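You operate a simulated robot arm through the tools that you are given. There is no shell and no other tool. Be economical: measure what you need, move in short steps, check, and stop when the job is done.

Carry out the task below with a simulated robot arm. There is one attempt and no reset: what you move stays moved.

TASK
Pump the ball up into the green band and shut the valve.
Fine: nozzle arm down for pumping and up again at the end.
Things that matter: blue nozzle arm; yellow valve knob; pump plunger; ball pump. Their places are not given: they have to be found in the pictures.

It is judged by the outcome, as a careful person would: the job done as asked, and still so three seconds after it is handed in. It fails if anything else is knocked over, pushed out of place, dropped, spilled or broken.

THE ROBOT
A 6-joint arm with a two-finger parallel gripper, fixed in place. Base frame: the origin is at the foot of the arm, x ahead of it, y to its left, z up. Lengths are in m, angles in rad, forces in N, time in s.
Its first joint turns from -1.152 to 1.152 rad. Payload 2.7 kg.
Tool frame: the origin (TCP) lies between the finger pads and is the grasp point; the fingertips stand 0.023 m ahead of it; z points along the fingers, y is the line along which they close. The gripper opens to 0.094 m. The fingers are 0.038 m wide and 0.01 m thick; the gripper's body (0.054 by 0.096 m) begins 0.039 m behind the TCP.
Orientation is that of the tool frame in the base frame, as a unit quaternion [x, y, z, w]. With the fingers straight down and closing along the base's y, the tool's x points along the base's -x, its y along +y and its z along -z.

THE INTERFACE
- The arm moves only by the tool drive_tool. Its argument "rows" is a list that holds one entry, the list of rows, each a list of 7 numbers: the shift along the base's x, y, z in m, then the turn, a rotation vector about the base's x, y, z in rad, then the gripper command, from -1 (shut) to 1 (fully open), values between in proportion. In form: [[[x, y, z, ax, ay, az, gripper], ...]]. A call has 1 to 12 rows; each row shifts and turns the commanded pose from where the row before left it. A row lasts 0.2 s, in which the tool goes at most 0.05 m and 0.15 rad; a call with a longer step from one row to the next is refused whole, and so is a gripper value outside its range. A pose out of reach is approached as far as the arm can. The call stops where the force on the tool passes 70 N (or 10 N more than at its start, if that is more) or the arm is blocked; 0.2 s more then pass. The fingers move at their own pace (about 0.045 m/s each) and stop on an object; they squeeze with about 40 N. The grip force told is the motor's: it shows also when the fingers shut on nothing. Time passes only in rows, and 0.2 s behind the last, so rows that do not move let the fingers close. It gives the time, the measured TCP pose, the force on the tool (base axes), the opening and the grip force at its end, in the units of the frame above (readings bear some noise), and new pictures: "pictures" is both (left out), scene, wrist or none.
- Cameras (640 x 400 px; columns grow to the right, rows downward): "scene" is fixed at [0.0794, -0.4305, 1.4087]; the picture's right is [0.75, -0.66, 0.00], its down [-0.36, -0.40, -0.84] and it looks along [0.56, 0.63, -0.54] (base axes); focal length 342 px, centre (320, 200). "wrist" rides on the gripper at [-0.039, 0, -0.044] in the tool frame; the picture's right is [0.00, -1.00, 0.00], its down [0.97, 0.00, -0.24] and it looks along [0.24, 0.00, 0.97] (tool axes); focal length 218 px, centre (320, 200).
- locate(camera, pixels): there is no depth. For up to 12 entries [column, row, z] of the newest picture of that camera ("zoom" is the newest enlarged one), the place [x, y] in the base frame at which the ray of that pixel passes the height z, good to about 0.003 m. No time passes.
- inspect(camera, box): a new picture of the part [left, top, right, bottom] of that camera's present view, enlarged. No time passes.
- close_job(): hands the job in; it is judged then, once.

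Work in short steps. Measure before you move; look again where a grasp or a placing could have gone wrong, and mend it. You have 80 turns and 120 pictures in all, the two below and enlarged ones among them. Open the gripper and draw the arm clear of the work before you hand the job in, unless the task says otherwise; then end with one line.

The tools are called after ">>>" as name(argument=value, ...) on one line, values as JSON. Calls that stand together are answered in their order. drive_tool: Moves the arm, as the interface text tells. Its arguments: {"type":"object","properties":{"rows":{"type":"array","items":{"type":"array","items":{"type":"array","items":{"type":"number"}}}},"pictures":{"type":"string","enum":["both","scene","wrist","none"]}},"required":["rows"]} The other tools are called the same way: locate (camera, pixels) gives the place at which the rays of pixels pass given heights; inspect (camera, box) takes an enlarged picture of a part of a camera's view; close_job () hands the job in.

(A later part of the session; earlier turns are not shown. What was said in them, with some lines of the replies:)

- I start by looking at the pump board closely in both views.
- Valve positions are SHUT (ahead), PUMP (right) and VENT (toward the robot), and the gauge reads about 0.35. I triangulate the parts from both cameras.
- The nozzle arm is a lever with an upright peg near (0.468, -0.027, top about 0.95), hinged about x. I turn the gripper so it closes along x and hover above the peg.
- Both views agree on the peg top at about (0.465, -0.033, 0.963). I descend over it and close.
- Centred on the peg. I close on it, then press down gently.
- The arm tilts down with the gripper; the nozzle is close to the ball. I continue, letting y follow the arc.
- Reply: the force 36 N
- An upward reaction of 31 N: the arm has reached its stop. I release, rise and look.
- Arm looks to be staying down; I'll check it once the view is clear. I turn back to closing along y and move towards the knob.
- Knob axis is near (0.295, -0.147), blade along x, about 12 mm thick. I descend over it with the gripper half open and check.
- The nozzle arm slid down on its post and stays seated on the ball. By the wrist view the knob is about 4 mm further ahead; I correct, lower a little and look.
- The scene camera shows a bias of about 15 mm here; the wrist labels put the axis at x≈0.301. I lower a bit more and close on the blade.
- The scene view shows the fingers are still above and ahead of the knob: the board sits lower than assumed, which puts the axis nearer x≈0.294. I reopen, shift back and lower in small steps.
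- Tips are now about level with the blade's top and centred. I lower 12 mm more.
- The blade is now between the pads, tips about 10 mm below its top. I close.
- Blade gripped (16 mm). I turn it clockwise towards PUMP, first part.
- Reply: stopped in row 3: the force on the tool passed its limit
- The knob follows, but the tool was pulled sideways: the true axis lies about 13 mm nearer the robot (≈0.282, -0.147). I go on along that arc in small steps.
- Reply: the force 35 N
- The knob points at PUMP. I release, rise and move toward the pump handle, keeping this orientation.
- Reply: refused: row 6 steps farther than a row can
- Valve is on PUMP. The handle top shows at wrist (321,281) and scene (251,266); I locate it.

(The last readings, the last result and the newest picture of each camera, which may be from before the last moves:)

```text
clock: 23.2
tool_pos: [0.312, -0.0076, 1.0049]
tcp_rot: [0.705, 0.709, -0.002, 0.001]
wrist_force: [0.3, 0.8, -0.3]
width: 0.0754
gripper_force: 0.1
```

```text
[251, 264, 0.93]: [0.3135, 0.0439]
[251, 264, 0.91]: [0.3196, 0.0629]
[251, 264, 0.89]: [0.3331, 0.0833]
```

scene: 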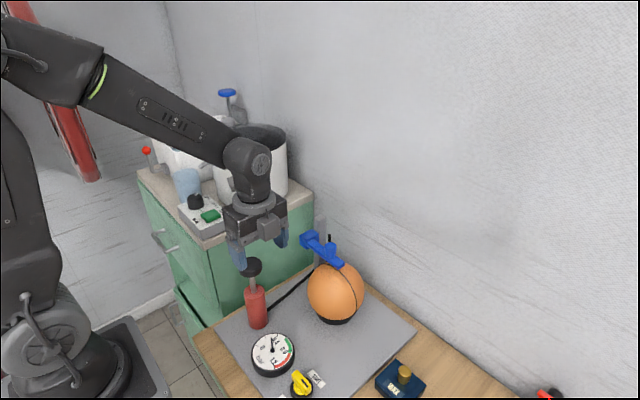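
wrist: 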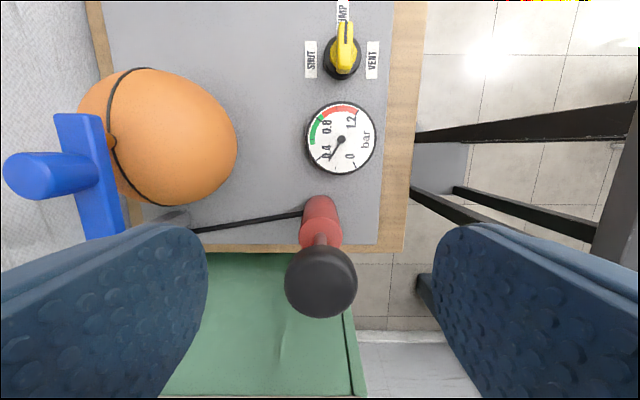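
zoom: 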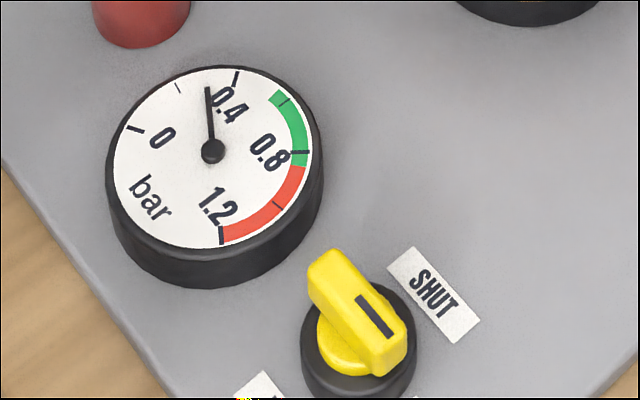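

>>> drive_tool(rows=[[[0, 0.024, 0, 0, 0, 0, 0.6], [0, 0.024, -0.02, 0, 0, 0, 0.6], [0, 0, -0.025, 0, 0, 0, 0.6], [0, 0, 0, 0, 0, 0, 0.6]]])

>>> inspect(camera="scene", box=[190, 210, 318, 290])

```text
clock: 24.2
tool_pos: [0.3112, 0.0388, 0.9608]
tcp_rot: [0.705, 0.709, -0.001, 0.001]
wrist_force: [-0.7, -0.2, 0.1]
width: 0.0748
gripper_force: 0.1
```

scene: 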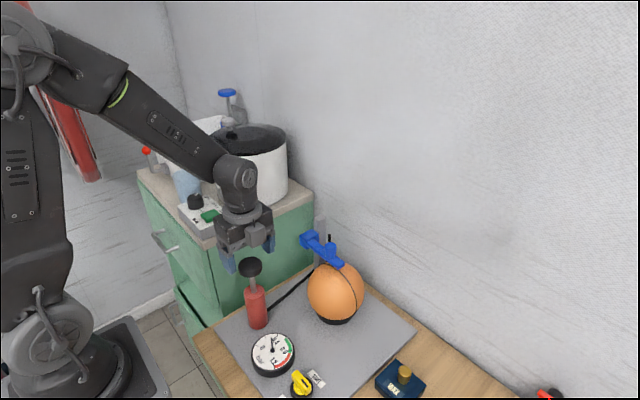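
wrist: 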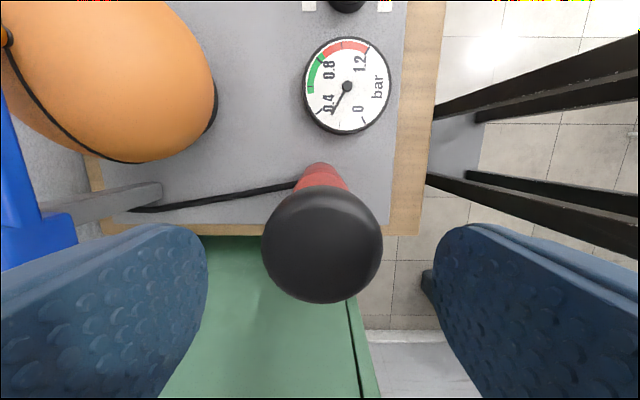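

```text
5.00 times, centred on (254, 250) of scene
```

zoom: 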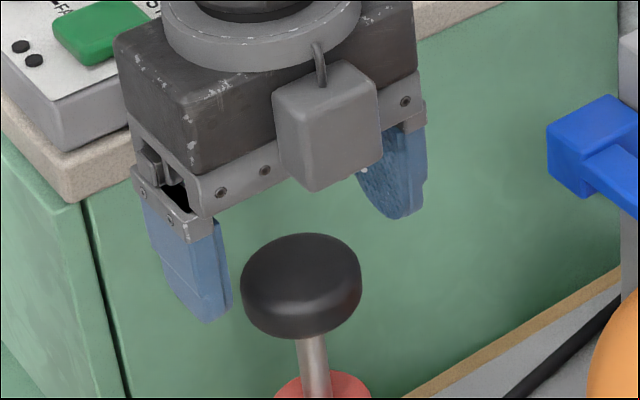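

The handle's top is at about z 0.925, centred under the tool. I lower around it and close.

>>> drive_tool(rows=[[[0, 0, -0.02, 0, 0, 0, 0.6], [0, 0, -0.02, 0, 0, 0, 0.6], [0, 0, 0, 0, 0, 0, 0], [0, 0, 0, 0, 0, 0, -1], [0, 0, 0, 0, 0, 0, -1], [0, 0, 0, 0, 0, 0, -1]]])

>>> inspect(camera="scene", box=[190, 210, 318, 290])

```text
clock: 25.6
tool_pos: [0.3098, 0.04, 0.9197]
tcp_rot: [0.706, 0.708, -0.003, 0.0]
wrist_force: [-9.1, 2.2, -0.8]
width: 0.0466
gripper_force: 44.8
```

scene: 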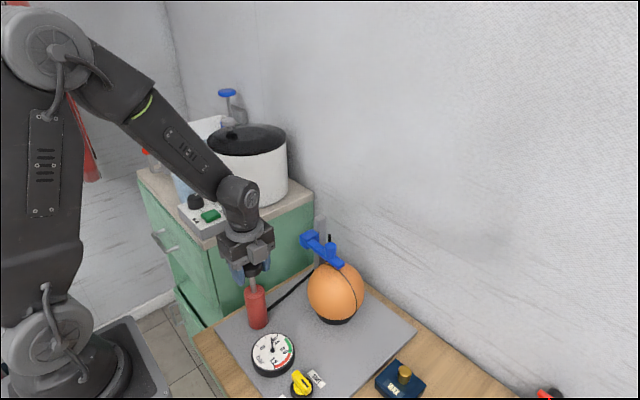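
wrist: 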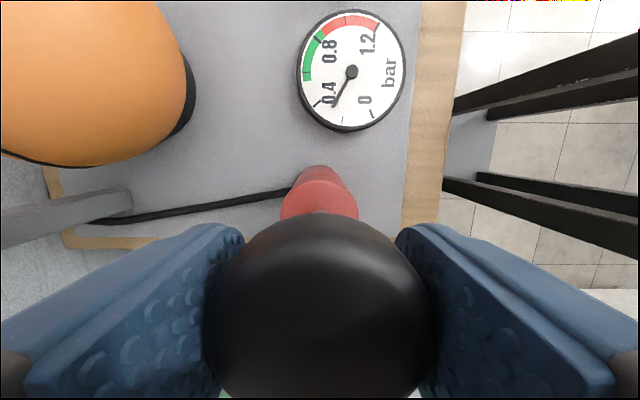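

```text
5.00 times, centred on (254, 250) of scene
```

zoom: 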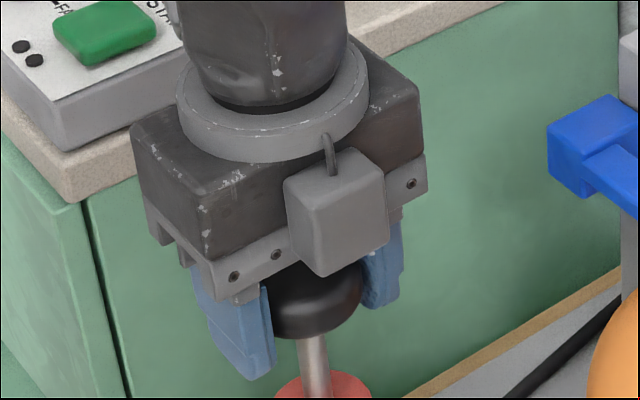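

Handle held firmly. I push a first stroke down while watching the gauge.

>>> drive_tool(rows=[[[0, 0, -0.01, 0, 0, 0, -1], [0, 0, -0.01, 0, 0, 0, -1], [0, 0, -0.01, 0, 0, 0, -1]]], pictures="wrist")

```text
clock: 26.4
tool_pos: [0.3091, 0.0407, 0.8901]
tcp_rot: [0.706, 0.709, -0.002, 0.0]
wrist_force: [-15.4, 17.2, 4.0]
width: 0.0466
gripper_force: 45.4
```

wrist: 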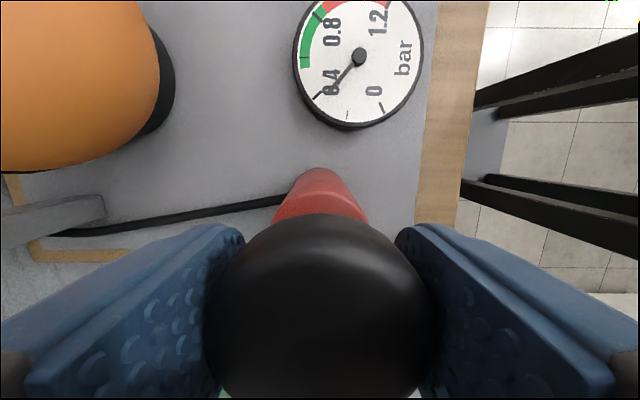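

>>> drive_tool(rows=[[[-0.001, 0.001, -0.008, 0, 0, 0, -1], [-0.0005, 0.001, -0.008, 0, 0, 0, -1], [0, 0, -0.004, 0, 0, 0, -1]]], pictures="wrist")

>>> inspect(camera="scene", box=[210, 230, 338, 390])

```text
clock: 27.2
tool_pos: [0.3102, 0.0405, 0.8731]
tcp_rot: [0.705, 0.709, 0.0, 0.002]
wrist_force: [0.4, -12.5, 6.3]
width: 0.0463
gripper_force: 45.0
```

wrist: 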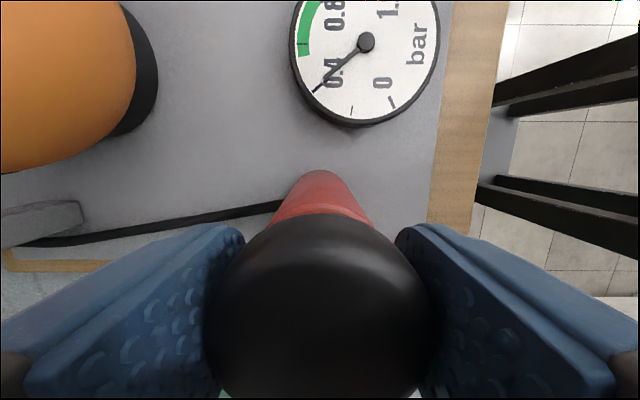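

```text
2.50 times, centred on (274, 310) of scene
```

zoom: 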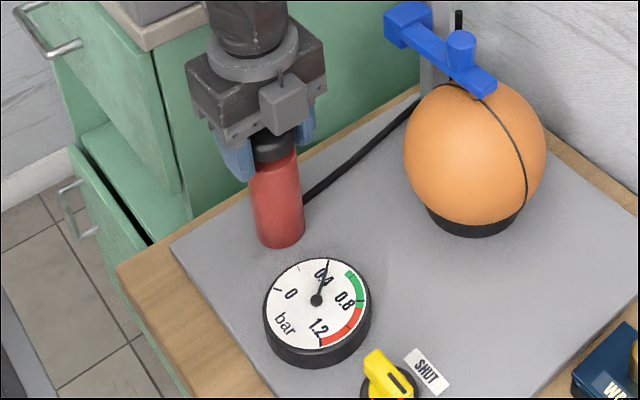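

The gauge rose to about 0.4 with the stroke at its bottom. I do another full cycle: up 45 mm, down 45 mm.

>>> drive_tool(rows=[[[0, 0, 0.012, 0, 0, 0, -1], [0, 0, 0.012, 0, 0, 0, -1], [0, 0, 0.012, 0, 0, 0, -1], [0, 0, 0.01, 0, 0, 0, -1], [0, 0, 0, 0, 0, 0, -1]]], pictures="wrist")

>>> drive_tool(rows=[[[0, 0, -0.012, 0, 0, 0, -1], [0, 0, -0.012, 0, 0, 0, -1], [0, 0, -0.012, 0, 0, 0, -1], [0, 0, -0.01, 0, 0, 0, -1], [0, 0, 0, 0, 0, 0, -1]]], pictures="none")

>>> inspect(camera="scene", box=[210, 230, 338, 390])

```text
clock: 28.4
tool_pos: [0.3099, 0.04, 0.9178]
tcp_rot: [0.705, 0.709, -0.001, 0.002]
wrist_force: [15.5, -31.4, 0.7]
width: 0.0465
gripper_force: 44.9
```

wrist: 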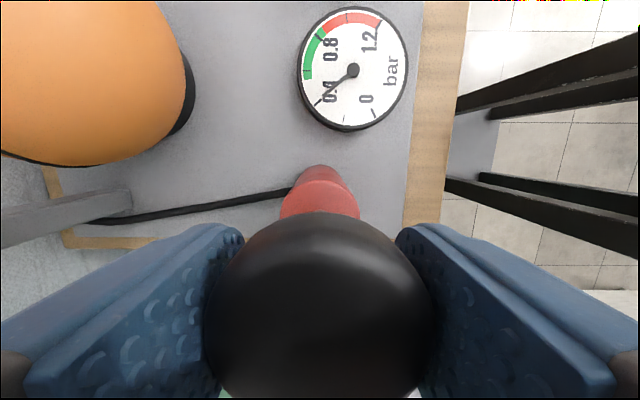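

```text
clock: 29.6
tool_pos: [0.3102, 0.0415, 0.8719]
tcp_rot: [0.706, 0.709, -0.001, 0.001]
wrist_force: [14.6, -28.4, 5.9]
width: 0.0467
gripper_force: 45.2
```

```text
2.50 times, centred on (274, 310) of scene
```

zoom: 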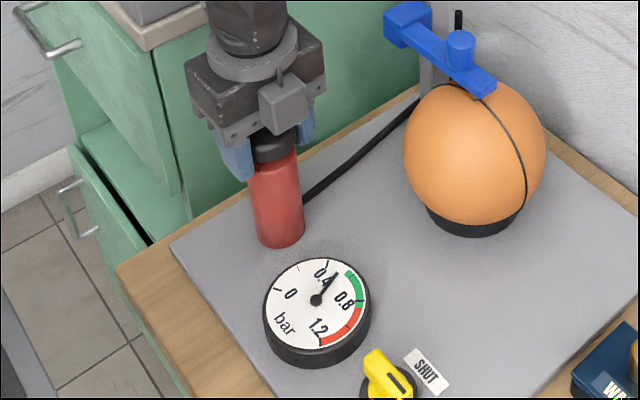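

Gauge about 0.48 and rising ~0.08 per stroke. I undo the small sideways preload and do the next cycle.

>>> drive_tool(rows=[[[0.001, -0.0015, 0.012, 0, 0, 0, -1], [0, 0, 0.012, 0, 0, 0, -1], [0, 0, 0.012, 0, 0, 0, -1], [0, 0, 0.01, 0, 0, 0, -1], [0, 0, 0, 0, 0, 0, -1], [0, 0, -0.012, 0, 0, 0, -1], [0, 0, -0.012, 0, 0, 0, -1], [0, 0, -0.012, 0, 0, 0, -1], [0, 0, -0.01, 0, 0, 0, -1], [0, 0, 0, 0, 0, 0, -1]]], pictures="none")

>>> inspect(camera="scene", box=[210, 310, 338, 390])

```text
clock: 31.8
tool_pos: [0.3098, 0.0411, 0.8714]
tcp_rot: [0.705, 0.709, -0.001, 0.001]
wrist_force: [-4.2, 22.3, 5.8]
width: 0.0466
gripper_force: 45.5
```

```text
5.00 times, centred on (274, 350) of scene
```

zoom: 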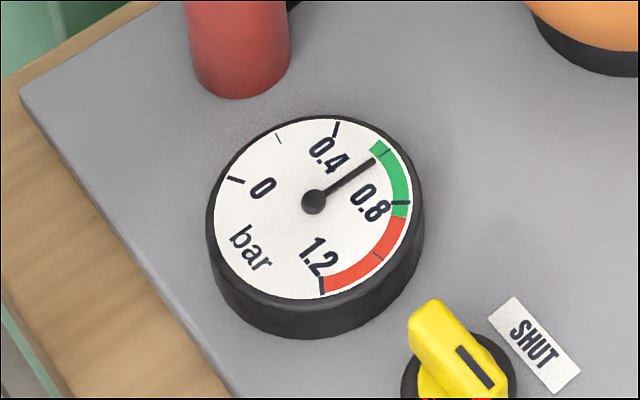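

The needle is just inside the green start (~0.58). One more stroke should bring it to the middle.

>>> drive_tool(rows=[[[0, 0.0008, 0.012, 0, 0, 0, -1], [0, 0, 0.012, 0, 0, 0, -1], [0, 0, 0.012, 0, 0, 0, -1], [0, 0, 0.01, 0, 0, 0, -1], [0, 0, 0, 0, 0, 0, -1], [0, 0, -0.012, 0, 0, 0, -1], [0, 0, -0.012, 0, 0, 0, -1], [0, 0, -0.012, 0, 0, 0, -1], [0, 0, -0.01, 0, 0, 0, -1], [0, 0, 0, 0, 0, 0, -1]]], pictures="none")

>>> inspect(camera="scene", box=[210, 310, 338, 390])

```text
clock: 34.0
tool_pos: [0.3109, 0.0408, 0.8716]
tcp_rot: [0.706, 0.709, -0.001, 0.001]
wrist_force: [-2.7, 0.4, 6.3]
width: 0.0465
gripper_force: 45.2
```

```text
5.00 times, centred on (274, 350) of scene
```

zoom: 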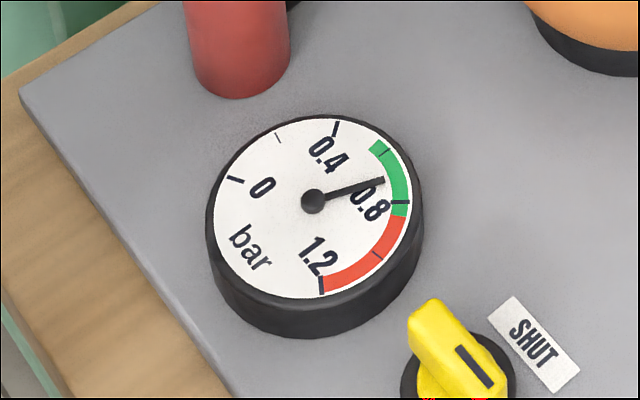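

The needle is mid-green (~0.70). I release the handle, rise and go back to the knob, keeping the same orientation.

>>> drive_tool(rows=[[[0, 0, 0, 0, 0, 0, 0], [0, 0, 0, 0, 0, 0, 0.3], [0, 0, 0.03, 0, 0, 0, 0.3], [0, 0, 0.04, 0, 0, 0, 0.3], [-0.004, -0.04, 0.01, 0, 0, 0, 0.2], [-0.005, -0.045, 0, 0, 0, 0, 0], [-0.008, -0.048, 0, 0, 0, 0, 0], [-0.005, -0.045, -0.01, 0, 0, 0, -0.2], [-0.002, -0.008, -0.04, 0, 0, 0, -0.3], [0, 0, 0, 0, 0, 0, -0.3]]])

>>> inspect(camera="scene", box=[210, 310, 338, 400])

```text
clock: 36.2
tool_pos: [0.2862, -0.145, 0.9014]
tcp_rot: [0.706, 0.709, -0.002, 0.001]
wrist_force: [0.0, -0.7, -0.2]
width: 0.033
gripper_force: 0.1
```

scene: 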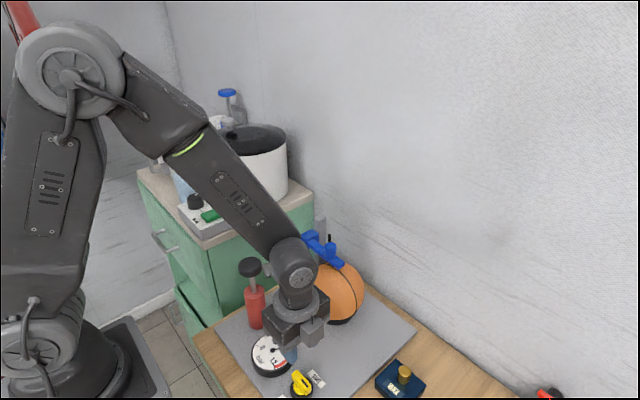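
wrist: 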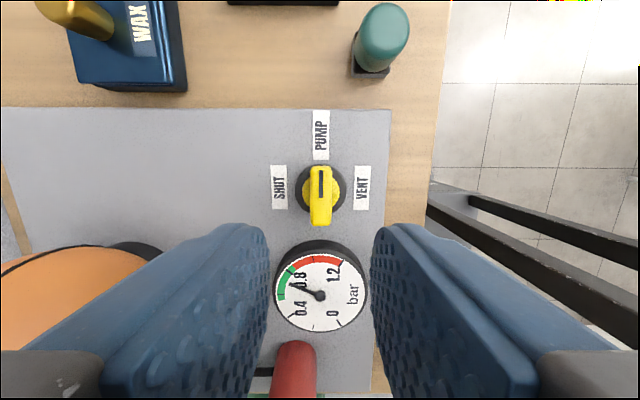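

```text
4.44 times, centred on (274, 355) of scene
```

zoom: 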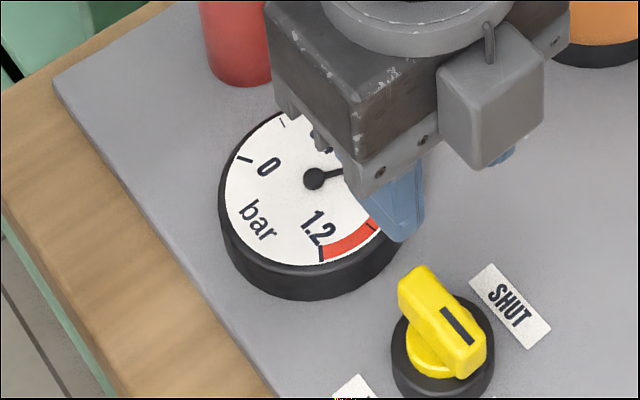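

The plunger returned by itself; knob still at PUMP, column-aligned at x≈0.286. I descend over the blade at y≈-0.151 and close.

>>> drive_tool(rows=[[[0, -0.006, -0.03, 0, 0, 0, -0.3], [0, 0, -0.03, 0, 0, 0, -0.3], [0, 0, -0.015, 0, 0, 0, -0.3], [0, 0, -0.014, 0, 0, 0, -0.3], [0, 0, 0, 0, 0, 0, -0.3]]], pictures="wrist")

```text
clock: 37.4
tool_pos: [0.2854, -0.1508, 0.8126]
tcp_rot: [0.705, 0.709, -0.002, 0.0]
wrist_force: [0.1, 0.3, 0.6]
width: 0.033
gripper_force: 0.0
```

wrist: 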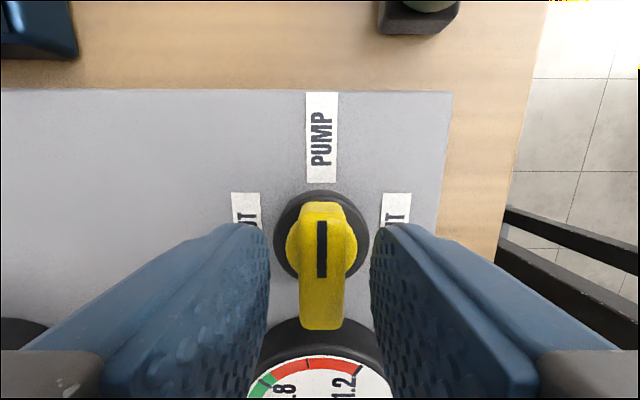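

By the earlier turn's kinematics the axis is at (0.286, -0.147), so this grip is within 4 mm of it. I close and start turning back toward SHUT along that small arc.

>>> drive_tool(rows=[[[0, 0.002, 0, 0, 0, 0, -1], [0, 0, 0, 0, 0, 0, -1], [0, 0, 0, 0, 0, 0, -1], [0, 0, 0, 0, 0, 0.12, -1], [0, 0, 0, 0, 0, 0.12, -1], [0.0003, 0, 0, 0, 0, 0.12, -1], [0.0003, 0.0002, 0, 0, 0, 0.12, -1]]], pictures="wrist")

```text
clock: 39.0
tool_pos: [0.2856, -0.1488, 0.8135]
tcp_rot: [0.516, 0.857, -0.002, 0.0]
wrist_force: [-19.4, -16.7, 10.5]
width: 0.0158
gripper_force: 45.0
```

wrist: 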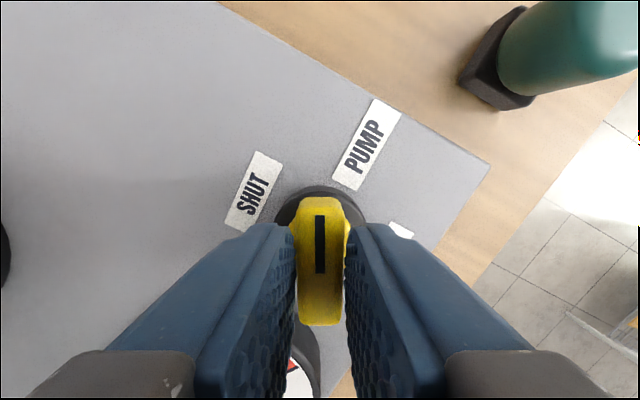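

It turns smoothly. I finish the turn to SHUT (1.08 rad more).

>>> drive_tool(rows=[[[-0.0005, -0.0005, 0, 0, 0, 0.1205, -1], [-0.0005, -0.0005, 0, 0, 0, 0.1205, -1], [0, 0, 0, 0, 0, 0.1205, -1], [0.0003, 0.0003, 0, 0, 0, 0.1205, -1], [0.0002, 0.0003, 0, 0, 0, 0.1205, -1], [0.0002, 0.0003, 0, 0, 0, 0.1205, -1], [0.0002, 0.0003, 0, 0, 0, 0.1205, -1], [0, 0.0003, 0, 0, 0, 0.1205, -1], [0, 0.0003, 0, 0, 0, 0.1205, -1], [0, 0, 0, 0, 0, 0, -1]]], pictures="wrist")

```text
clock: 41.2
tool_pos: [0.2864, -0.1479, 0.8117]
tcp_rot: [-0.001, 1.0, -0.001, 0.002]
wrist_force: [-13.4, 2.6, 19.1]
width: 0.0159
gripper_force: 45.4
```

wrist: 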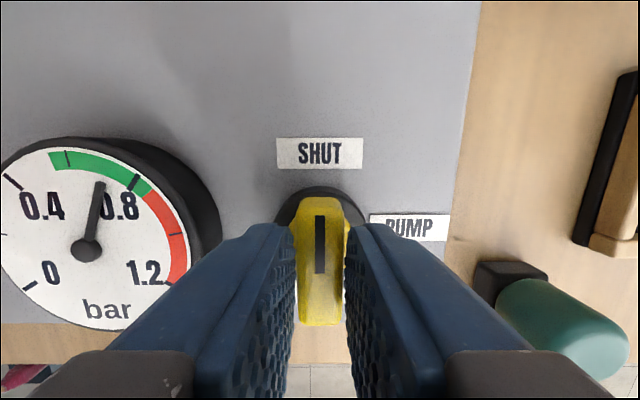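

SHUT reached, gauge ~0.7. I release, rise clear and check the knob.

>>> drive_tool(rows=[[[0, 0, 0, 0, 0, 0, -0.5], [0, 0, 0, 0, 0, 0, -0.3], [0, 0, 0, 0, 0, 0, -0.3], [0, 0, 0.04, 0, 0, 0, -0.3], [0, 0, 0.05, 0, 0, 0, 0], [0, 0, 0.05, 0, 0, 0, 0.1], [0, 0, 0.05, 0, 0, 0, 0.1], [0.01, 0.01, 0.03, 0, 0, 0, 0.1], [0, 0, 0, 0, 0, 0, 0.1]]], pictures="wrist")

>>> inspect(camera="scene", box=[210, 310, 354, 400])

```text
clock: 43.2
tool_pos: [0.2974, -0.1374, 1.0324]
tcp_rot: [0.001, 1.0, -0.001, 0.001]
wrist_force: [0.7, -0.3, -0.8]
width: 0.0517
gripper_force: 0.2
```

wrist: 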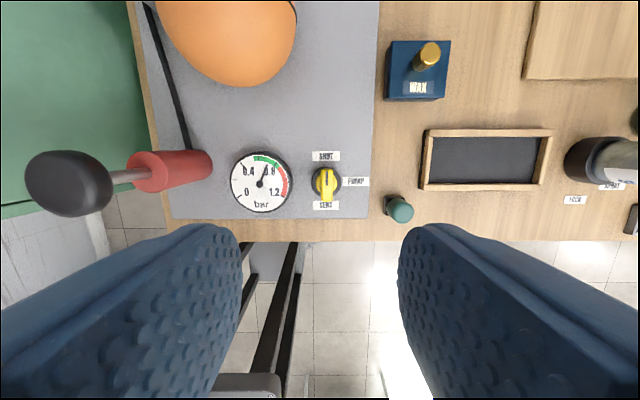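

```text
4.44 times, centred on (282, 355) of scene
```

zoom: 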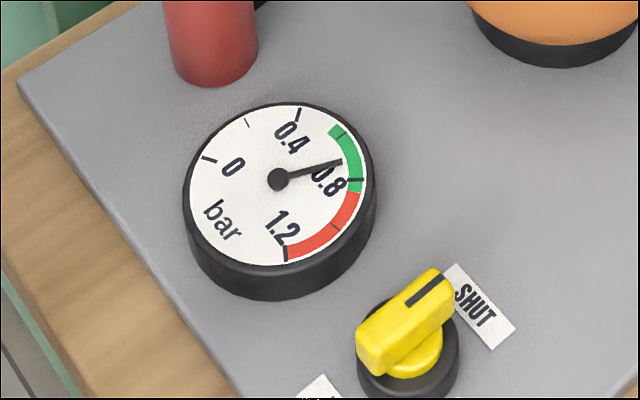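

Valve SHUT, gauge 0.7. Now back to the nozzle arm: turn the gripper to close along x and hover above the peg.

>>> drive_tool(rows=[[[0.015, 0.0093, -0.003, 0, 0, -0.1428, 0.1], [0.015, 0.0093, -0.003, 0, 0, -0.1428, 0.1], [0.015, 0.0093, -0.003, 0, 0, -0.1428, 0.1], [0.015, 0.0093, -0.003, 0, 0, -0.1428, 0.1], [0.015, 0.0093, -0.003, 0, 0, -0.1428, 0.1], [0.015, 0.0093, -0.003, 0, 0, -0.1428, 0.1], [0.015, 0.0093, -0.003, 0, 0, -0.1428, 0.1], [0.015, 0.0093, -0.003, 0, 0, -0.1428, 0.1], [0.015, 0.0093, -0.003, 0, 0, -0.1428, 0.1], [0.016, 0.01, -0.003, 0, 0, -0.1428, 0.1], [0.016, 0.01, -0.002, 0, 0, -0.1428, 0.1], [0, 0, 0, 0, 0, 0, 0.1]]])

```text
clock: 45.8
tool_pos: [0.4641, -0.0335, 1.0002]
tcp_rot: [0.708, 0.706, -0.003, 0.001]
wrist_force: [0.6, 0.4, 0.9]
width: 0.0517
gripper_force: 0.1
```

scene: 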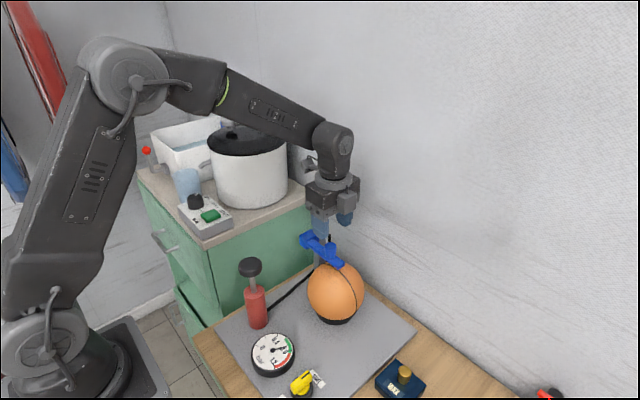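
wrist: 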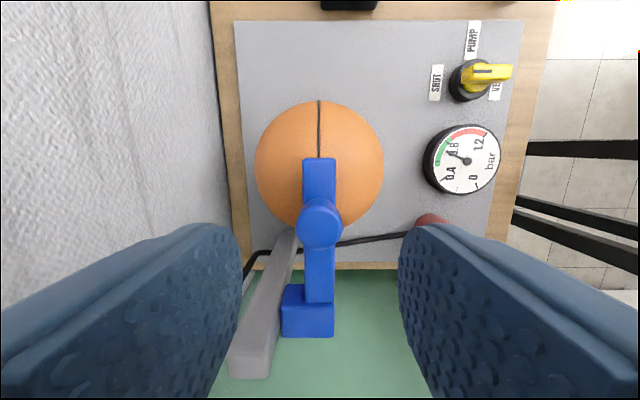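

Peg centred. I descend to the earlier release height, grip, and check.

>>> drive_tool(rows=[[[0, 0, -0.035, 0, 0, 0, 0], [0, -0.001, -0.025, 0, 0, 0, -0.1], [0, 0, -0.013, 0, 0, 0, -0.1], [0, 0, 0, 0, 0, 0, -1], [0, 0, 0, 0, 0, 0, -1], [0, 0, 0, 0, 0, 0, -1]]], pictures="wrist")

```text
clock: 47.2
tool_pos: [0.4658, -0.0348, 0.9292]
tcp_rot: [0.707, 0.707, 0.0, 0.001]
wrist_force: [13.5, -0.1, -1.5]
width: 0.025
gripper_force: 45.3
```

wrist: 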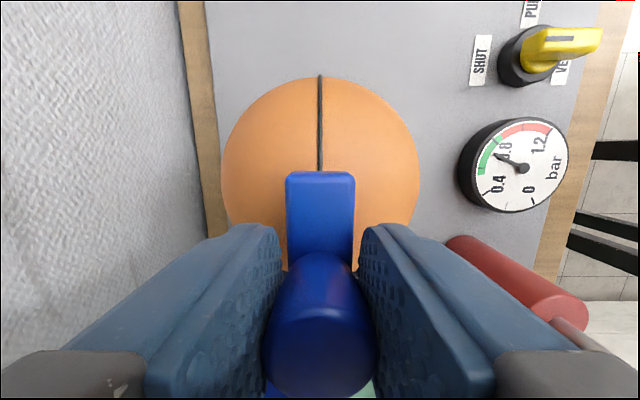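

>>> drive_tool(rows=[[[0, 0, 0.006, 0, 0, 0, -1], [0, 0, 0.006, 0, 0, 0, -1], [0, 0, 0.006, 0, 0, 0, -1], [0, 0, 0.004, 0, 0, 0, -1], [0, 0, 0, 0, 0, 0, -1]]])

>>> inspect(camera="scene", box=[270, 200, 398, 280])

```text
clock: 48.4
tool_pos: [0.4654, -0.0343, 0.9499]
tcp_rot: [0.707, 0.707, 0.0, 0.003]
wrist_force: [23.7, -1.1, -3.8]
width: 0.0249
gripper_force: 44.7
```

scene: 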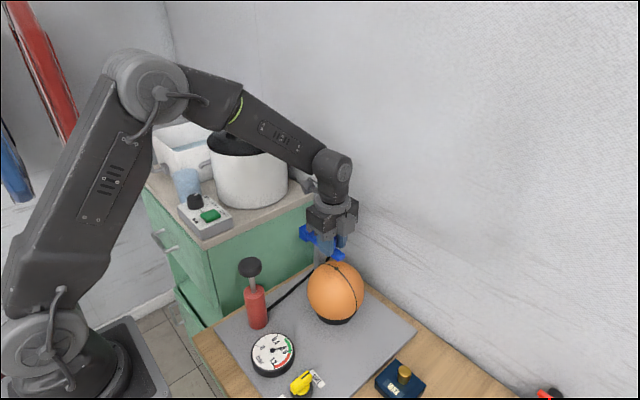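
wrist: 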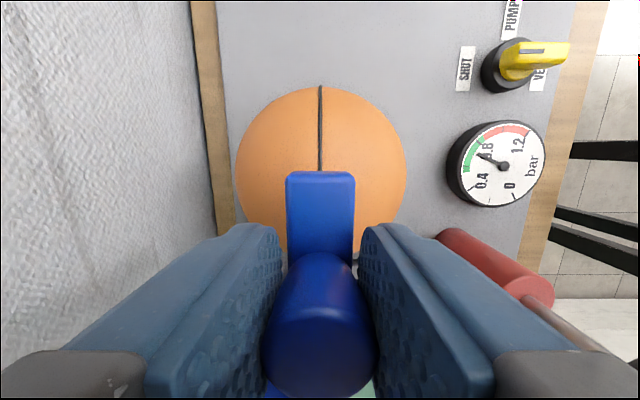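

```text
5.00 times, centred on (334, 240) of scene
```

zoom: 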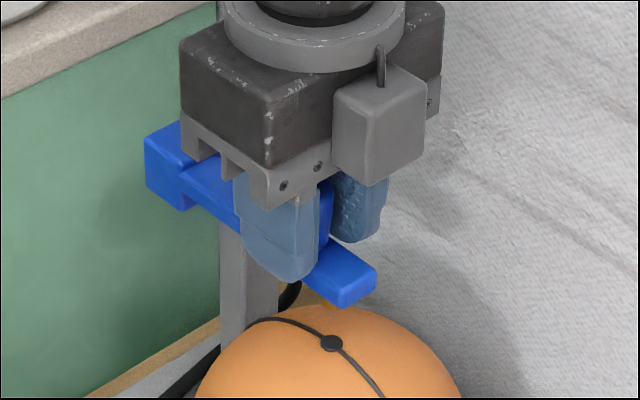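

The arm is back at its original height (tip at zoom (375,275) as at the start). I nudge 3 mm more to feel for the stop.

>>> drive_tool(rows=[[[-0.001, 0, 0.002, 0, 0, 0, -1], [0, 0, 0.001, 0, 0, 0, -1], [0, 0, 0, 0, 0, 0, -1]]], pictures="none")

```text
clock: 49.2
tool_pos: [0.4647, -0.0358, 0.952]
tcp_rot: [0.708, 0.706, 0.002, 0.003]
wrist_force: [41.5, -2.4, -31.5]
width: 0.0253
gripper_force: 45.2
```

The upper stop is felt (-31 N). I release, rise straight up, then draw clear.

>>> drive_tool(rows=[[[0, 0, -0.001, 0, 0, 0, -0.3], [0, 0, 0, 0, 0, 0, 0], [0, 0, 0, 0, 0, 0, 0.2], [0, 0, 0.03, 0, 0, 0, 0.2], [0, 0, 0.045, 0, 0, 0, 0.2], [0, 0, 0.045, 0, 0, 0, 0.5], [-0.03, -0.035, 0.01, 0, 0, 0, 1], [-0.03, -0.035, 0.01, 0, 0, 0, 1], [-0.03, -0.035, 0.01, 0, 0, 0, 1], [-0.03, -0.03, 0.01, 0, 0, 0, 1], [-0.02, -0.03, 0, 0, 0, 0, 1], [0, 0, 0, 0, 0, 0, 1]]])

>>> inspect(camera="scene", box=[190, 200, 430, 400])

>>> inspect(camera="scene", box=[270, 200, 398, 280])

```text
clock: 51.8
tool_pos: [0.3216, -0.2008, 1.1119]
tcp_rot: [0.708, 0.706, -0.002, 0.0]
wrist_force: [0.8, 0.6, 0.1]
width: 0.094
gripper_force: 0.1
```

scene: 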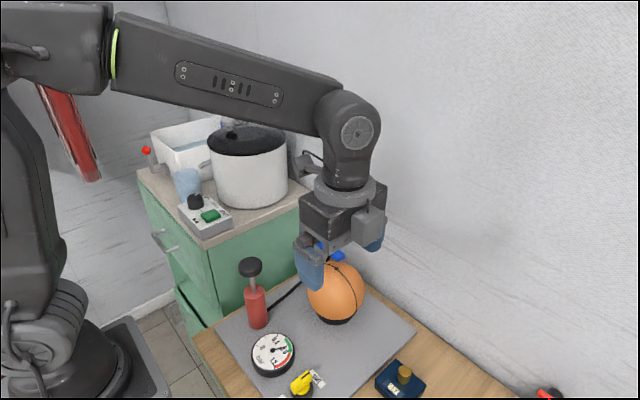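
wrist: 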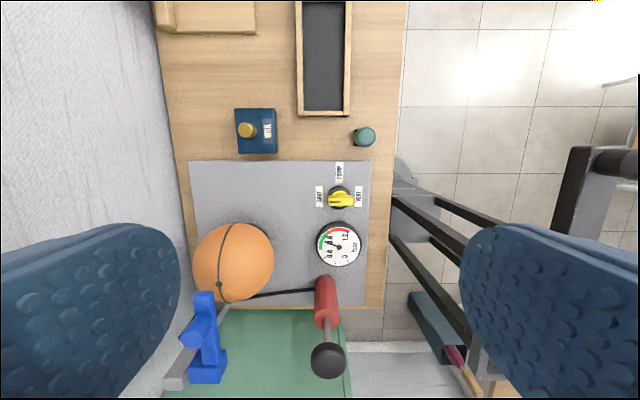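

```text
2.00 times, centred on (310, 300) of scene
```

zoom: 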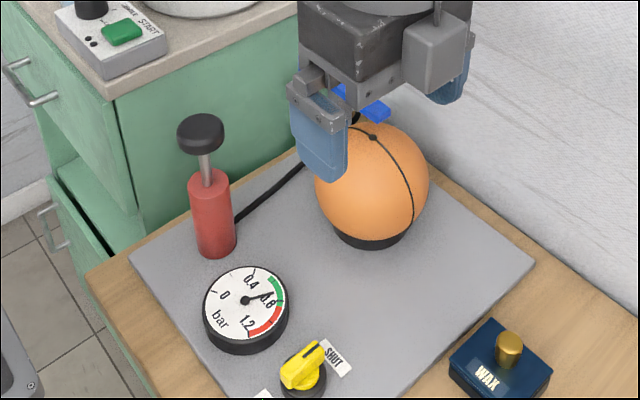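

```text
5.00 times, centred on (334, 240) of scene
```

zoom: 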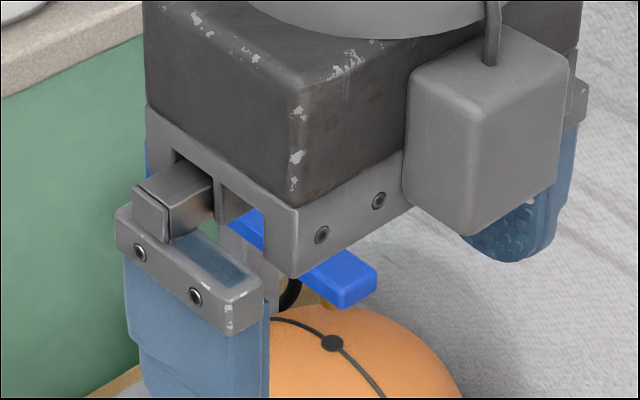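

The arm stays up, the gauge reads about 0.7 and the valve is SHUT. I rise a little more and wait to confirm nothing drifts.

>>> drive_tool(rows=[[[0, -0.02, 0.04, 0, 0, 0, 1], [0, -0.02, 0.04, 0, 0, 0, 1], [0, 0, 0, 0, 0, 0, 1], [0, 0, 0, 0, 0, 0, 1], [0, 0, 0, 0, 0, 0, 1], [0, 0, 0, 0, 0, 0, 1], [0, 0, 0, 0, 0, 0, 1], [0, 0, 0, 0, 0, 0, 1], [0, 0, 0, 0, 0, 0, 1], [0, 0, 0, 0, 0, 0, 1]]], pictures="none")

>>> inspect(camera="scene", box=[190, 200, 430, 400])

```text
clock: 54.0
tool_pos: [0.3226, -0.2416, 1.192]
tcp_rot: [0.707, 0.707, -0.002, 0.0]
wrist_force: [0.2, 0.0, 0.2]
width: 0.0941
gripper_force: 0.1
```

```text
2.00 times, centred on (310, 300) of scene
```

zoom: 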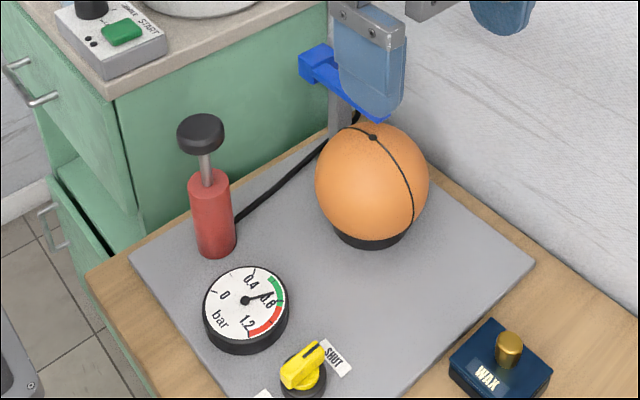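

Everything is stable: gauge in green, valve shut, nozzle arm up, robot clear. I hand it in.

>>> close_job()

```text
The job is handed in.
```

The ball is pumped to about 0.7 bar, in the green band. The valve is on SHUT, the nozzle arm is back up, and the robot arm is clear with the gripper open.
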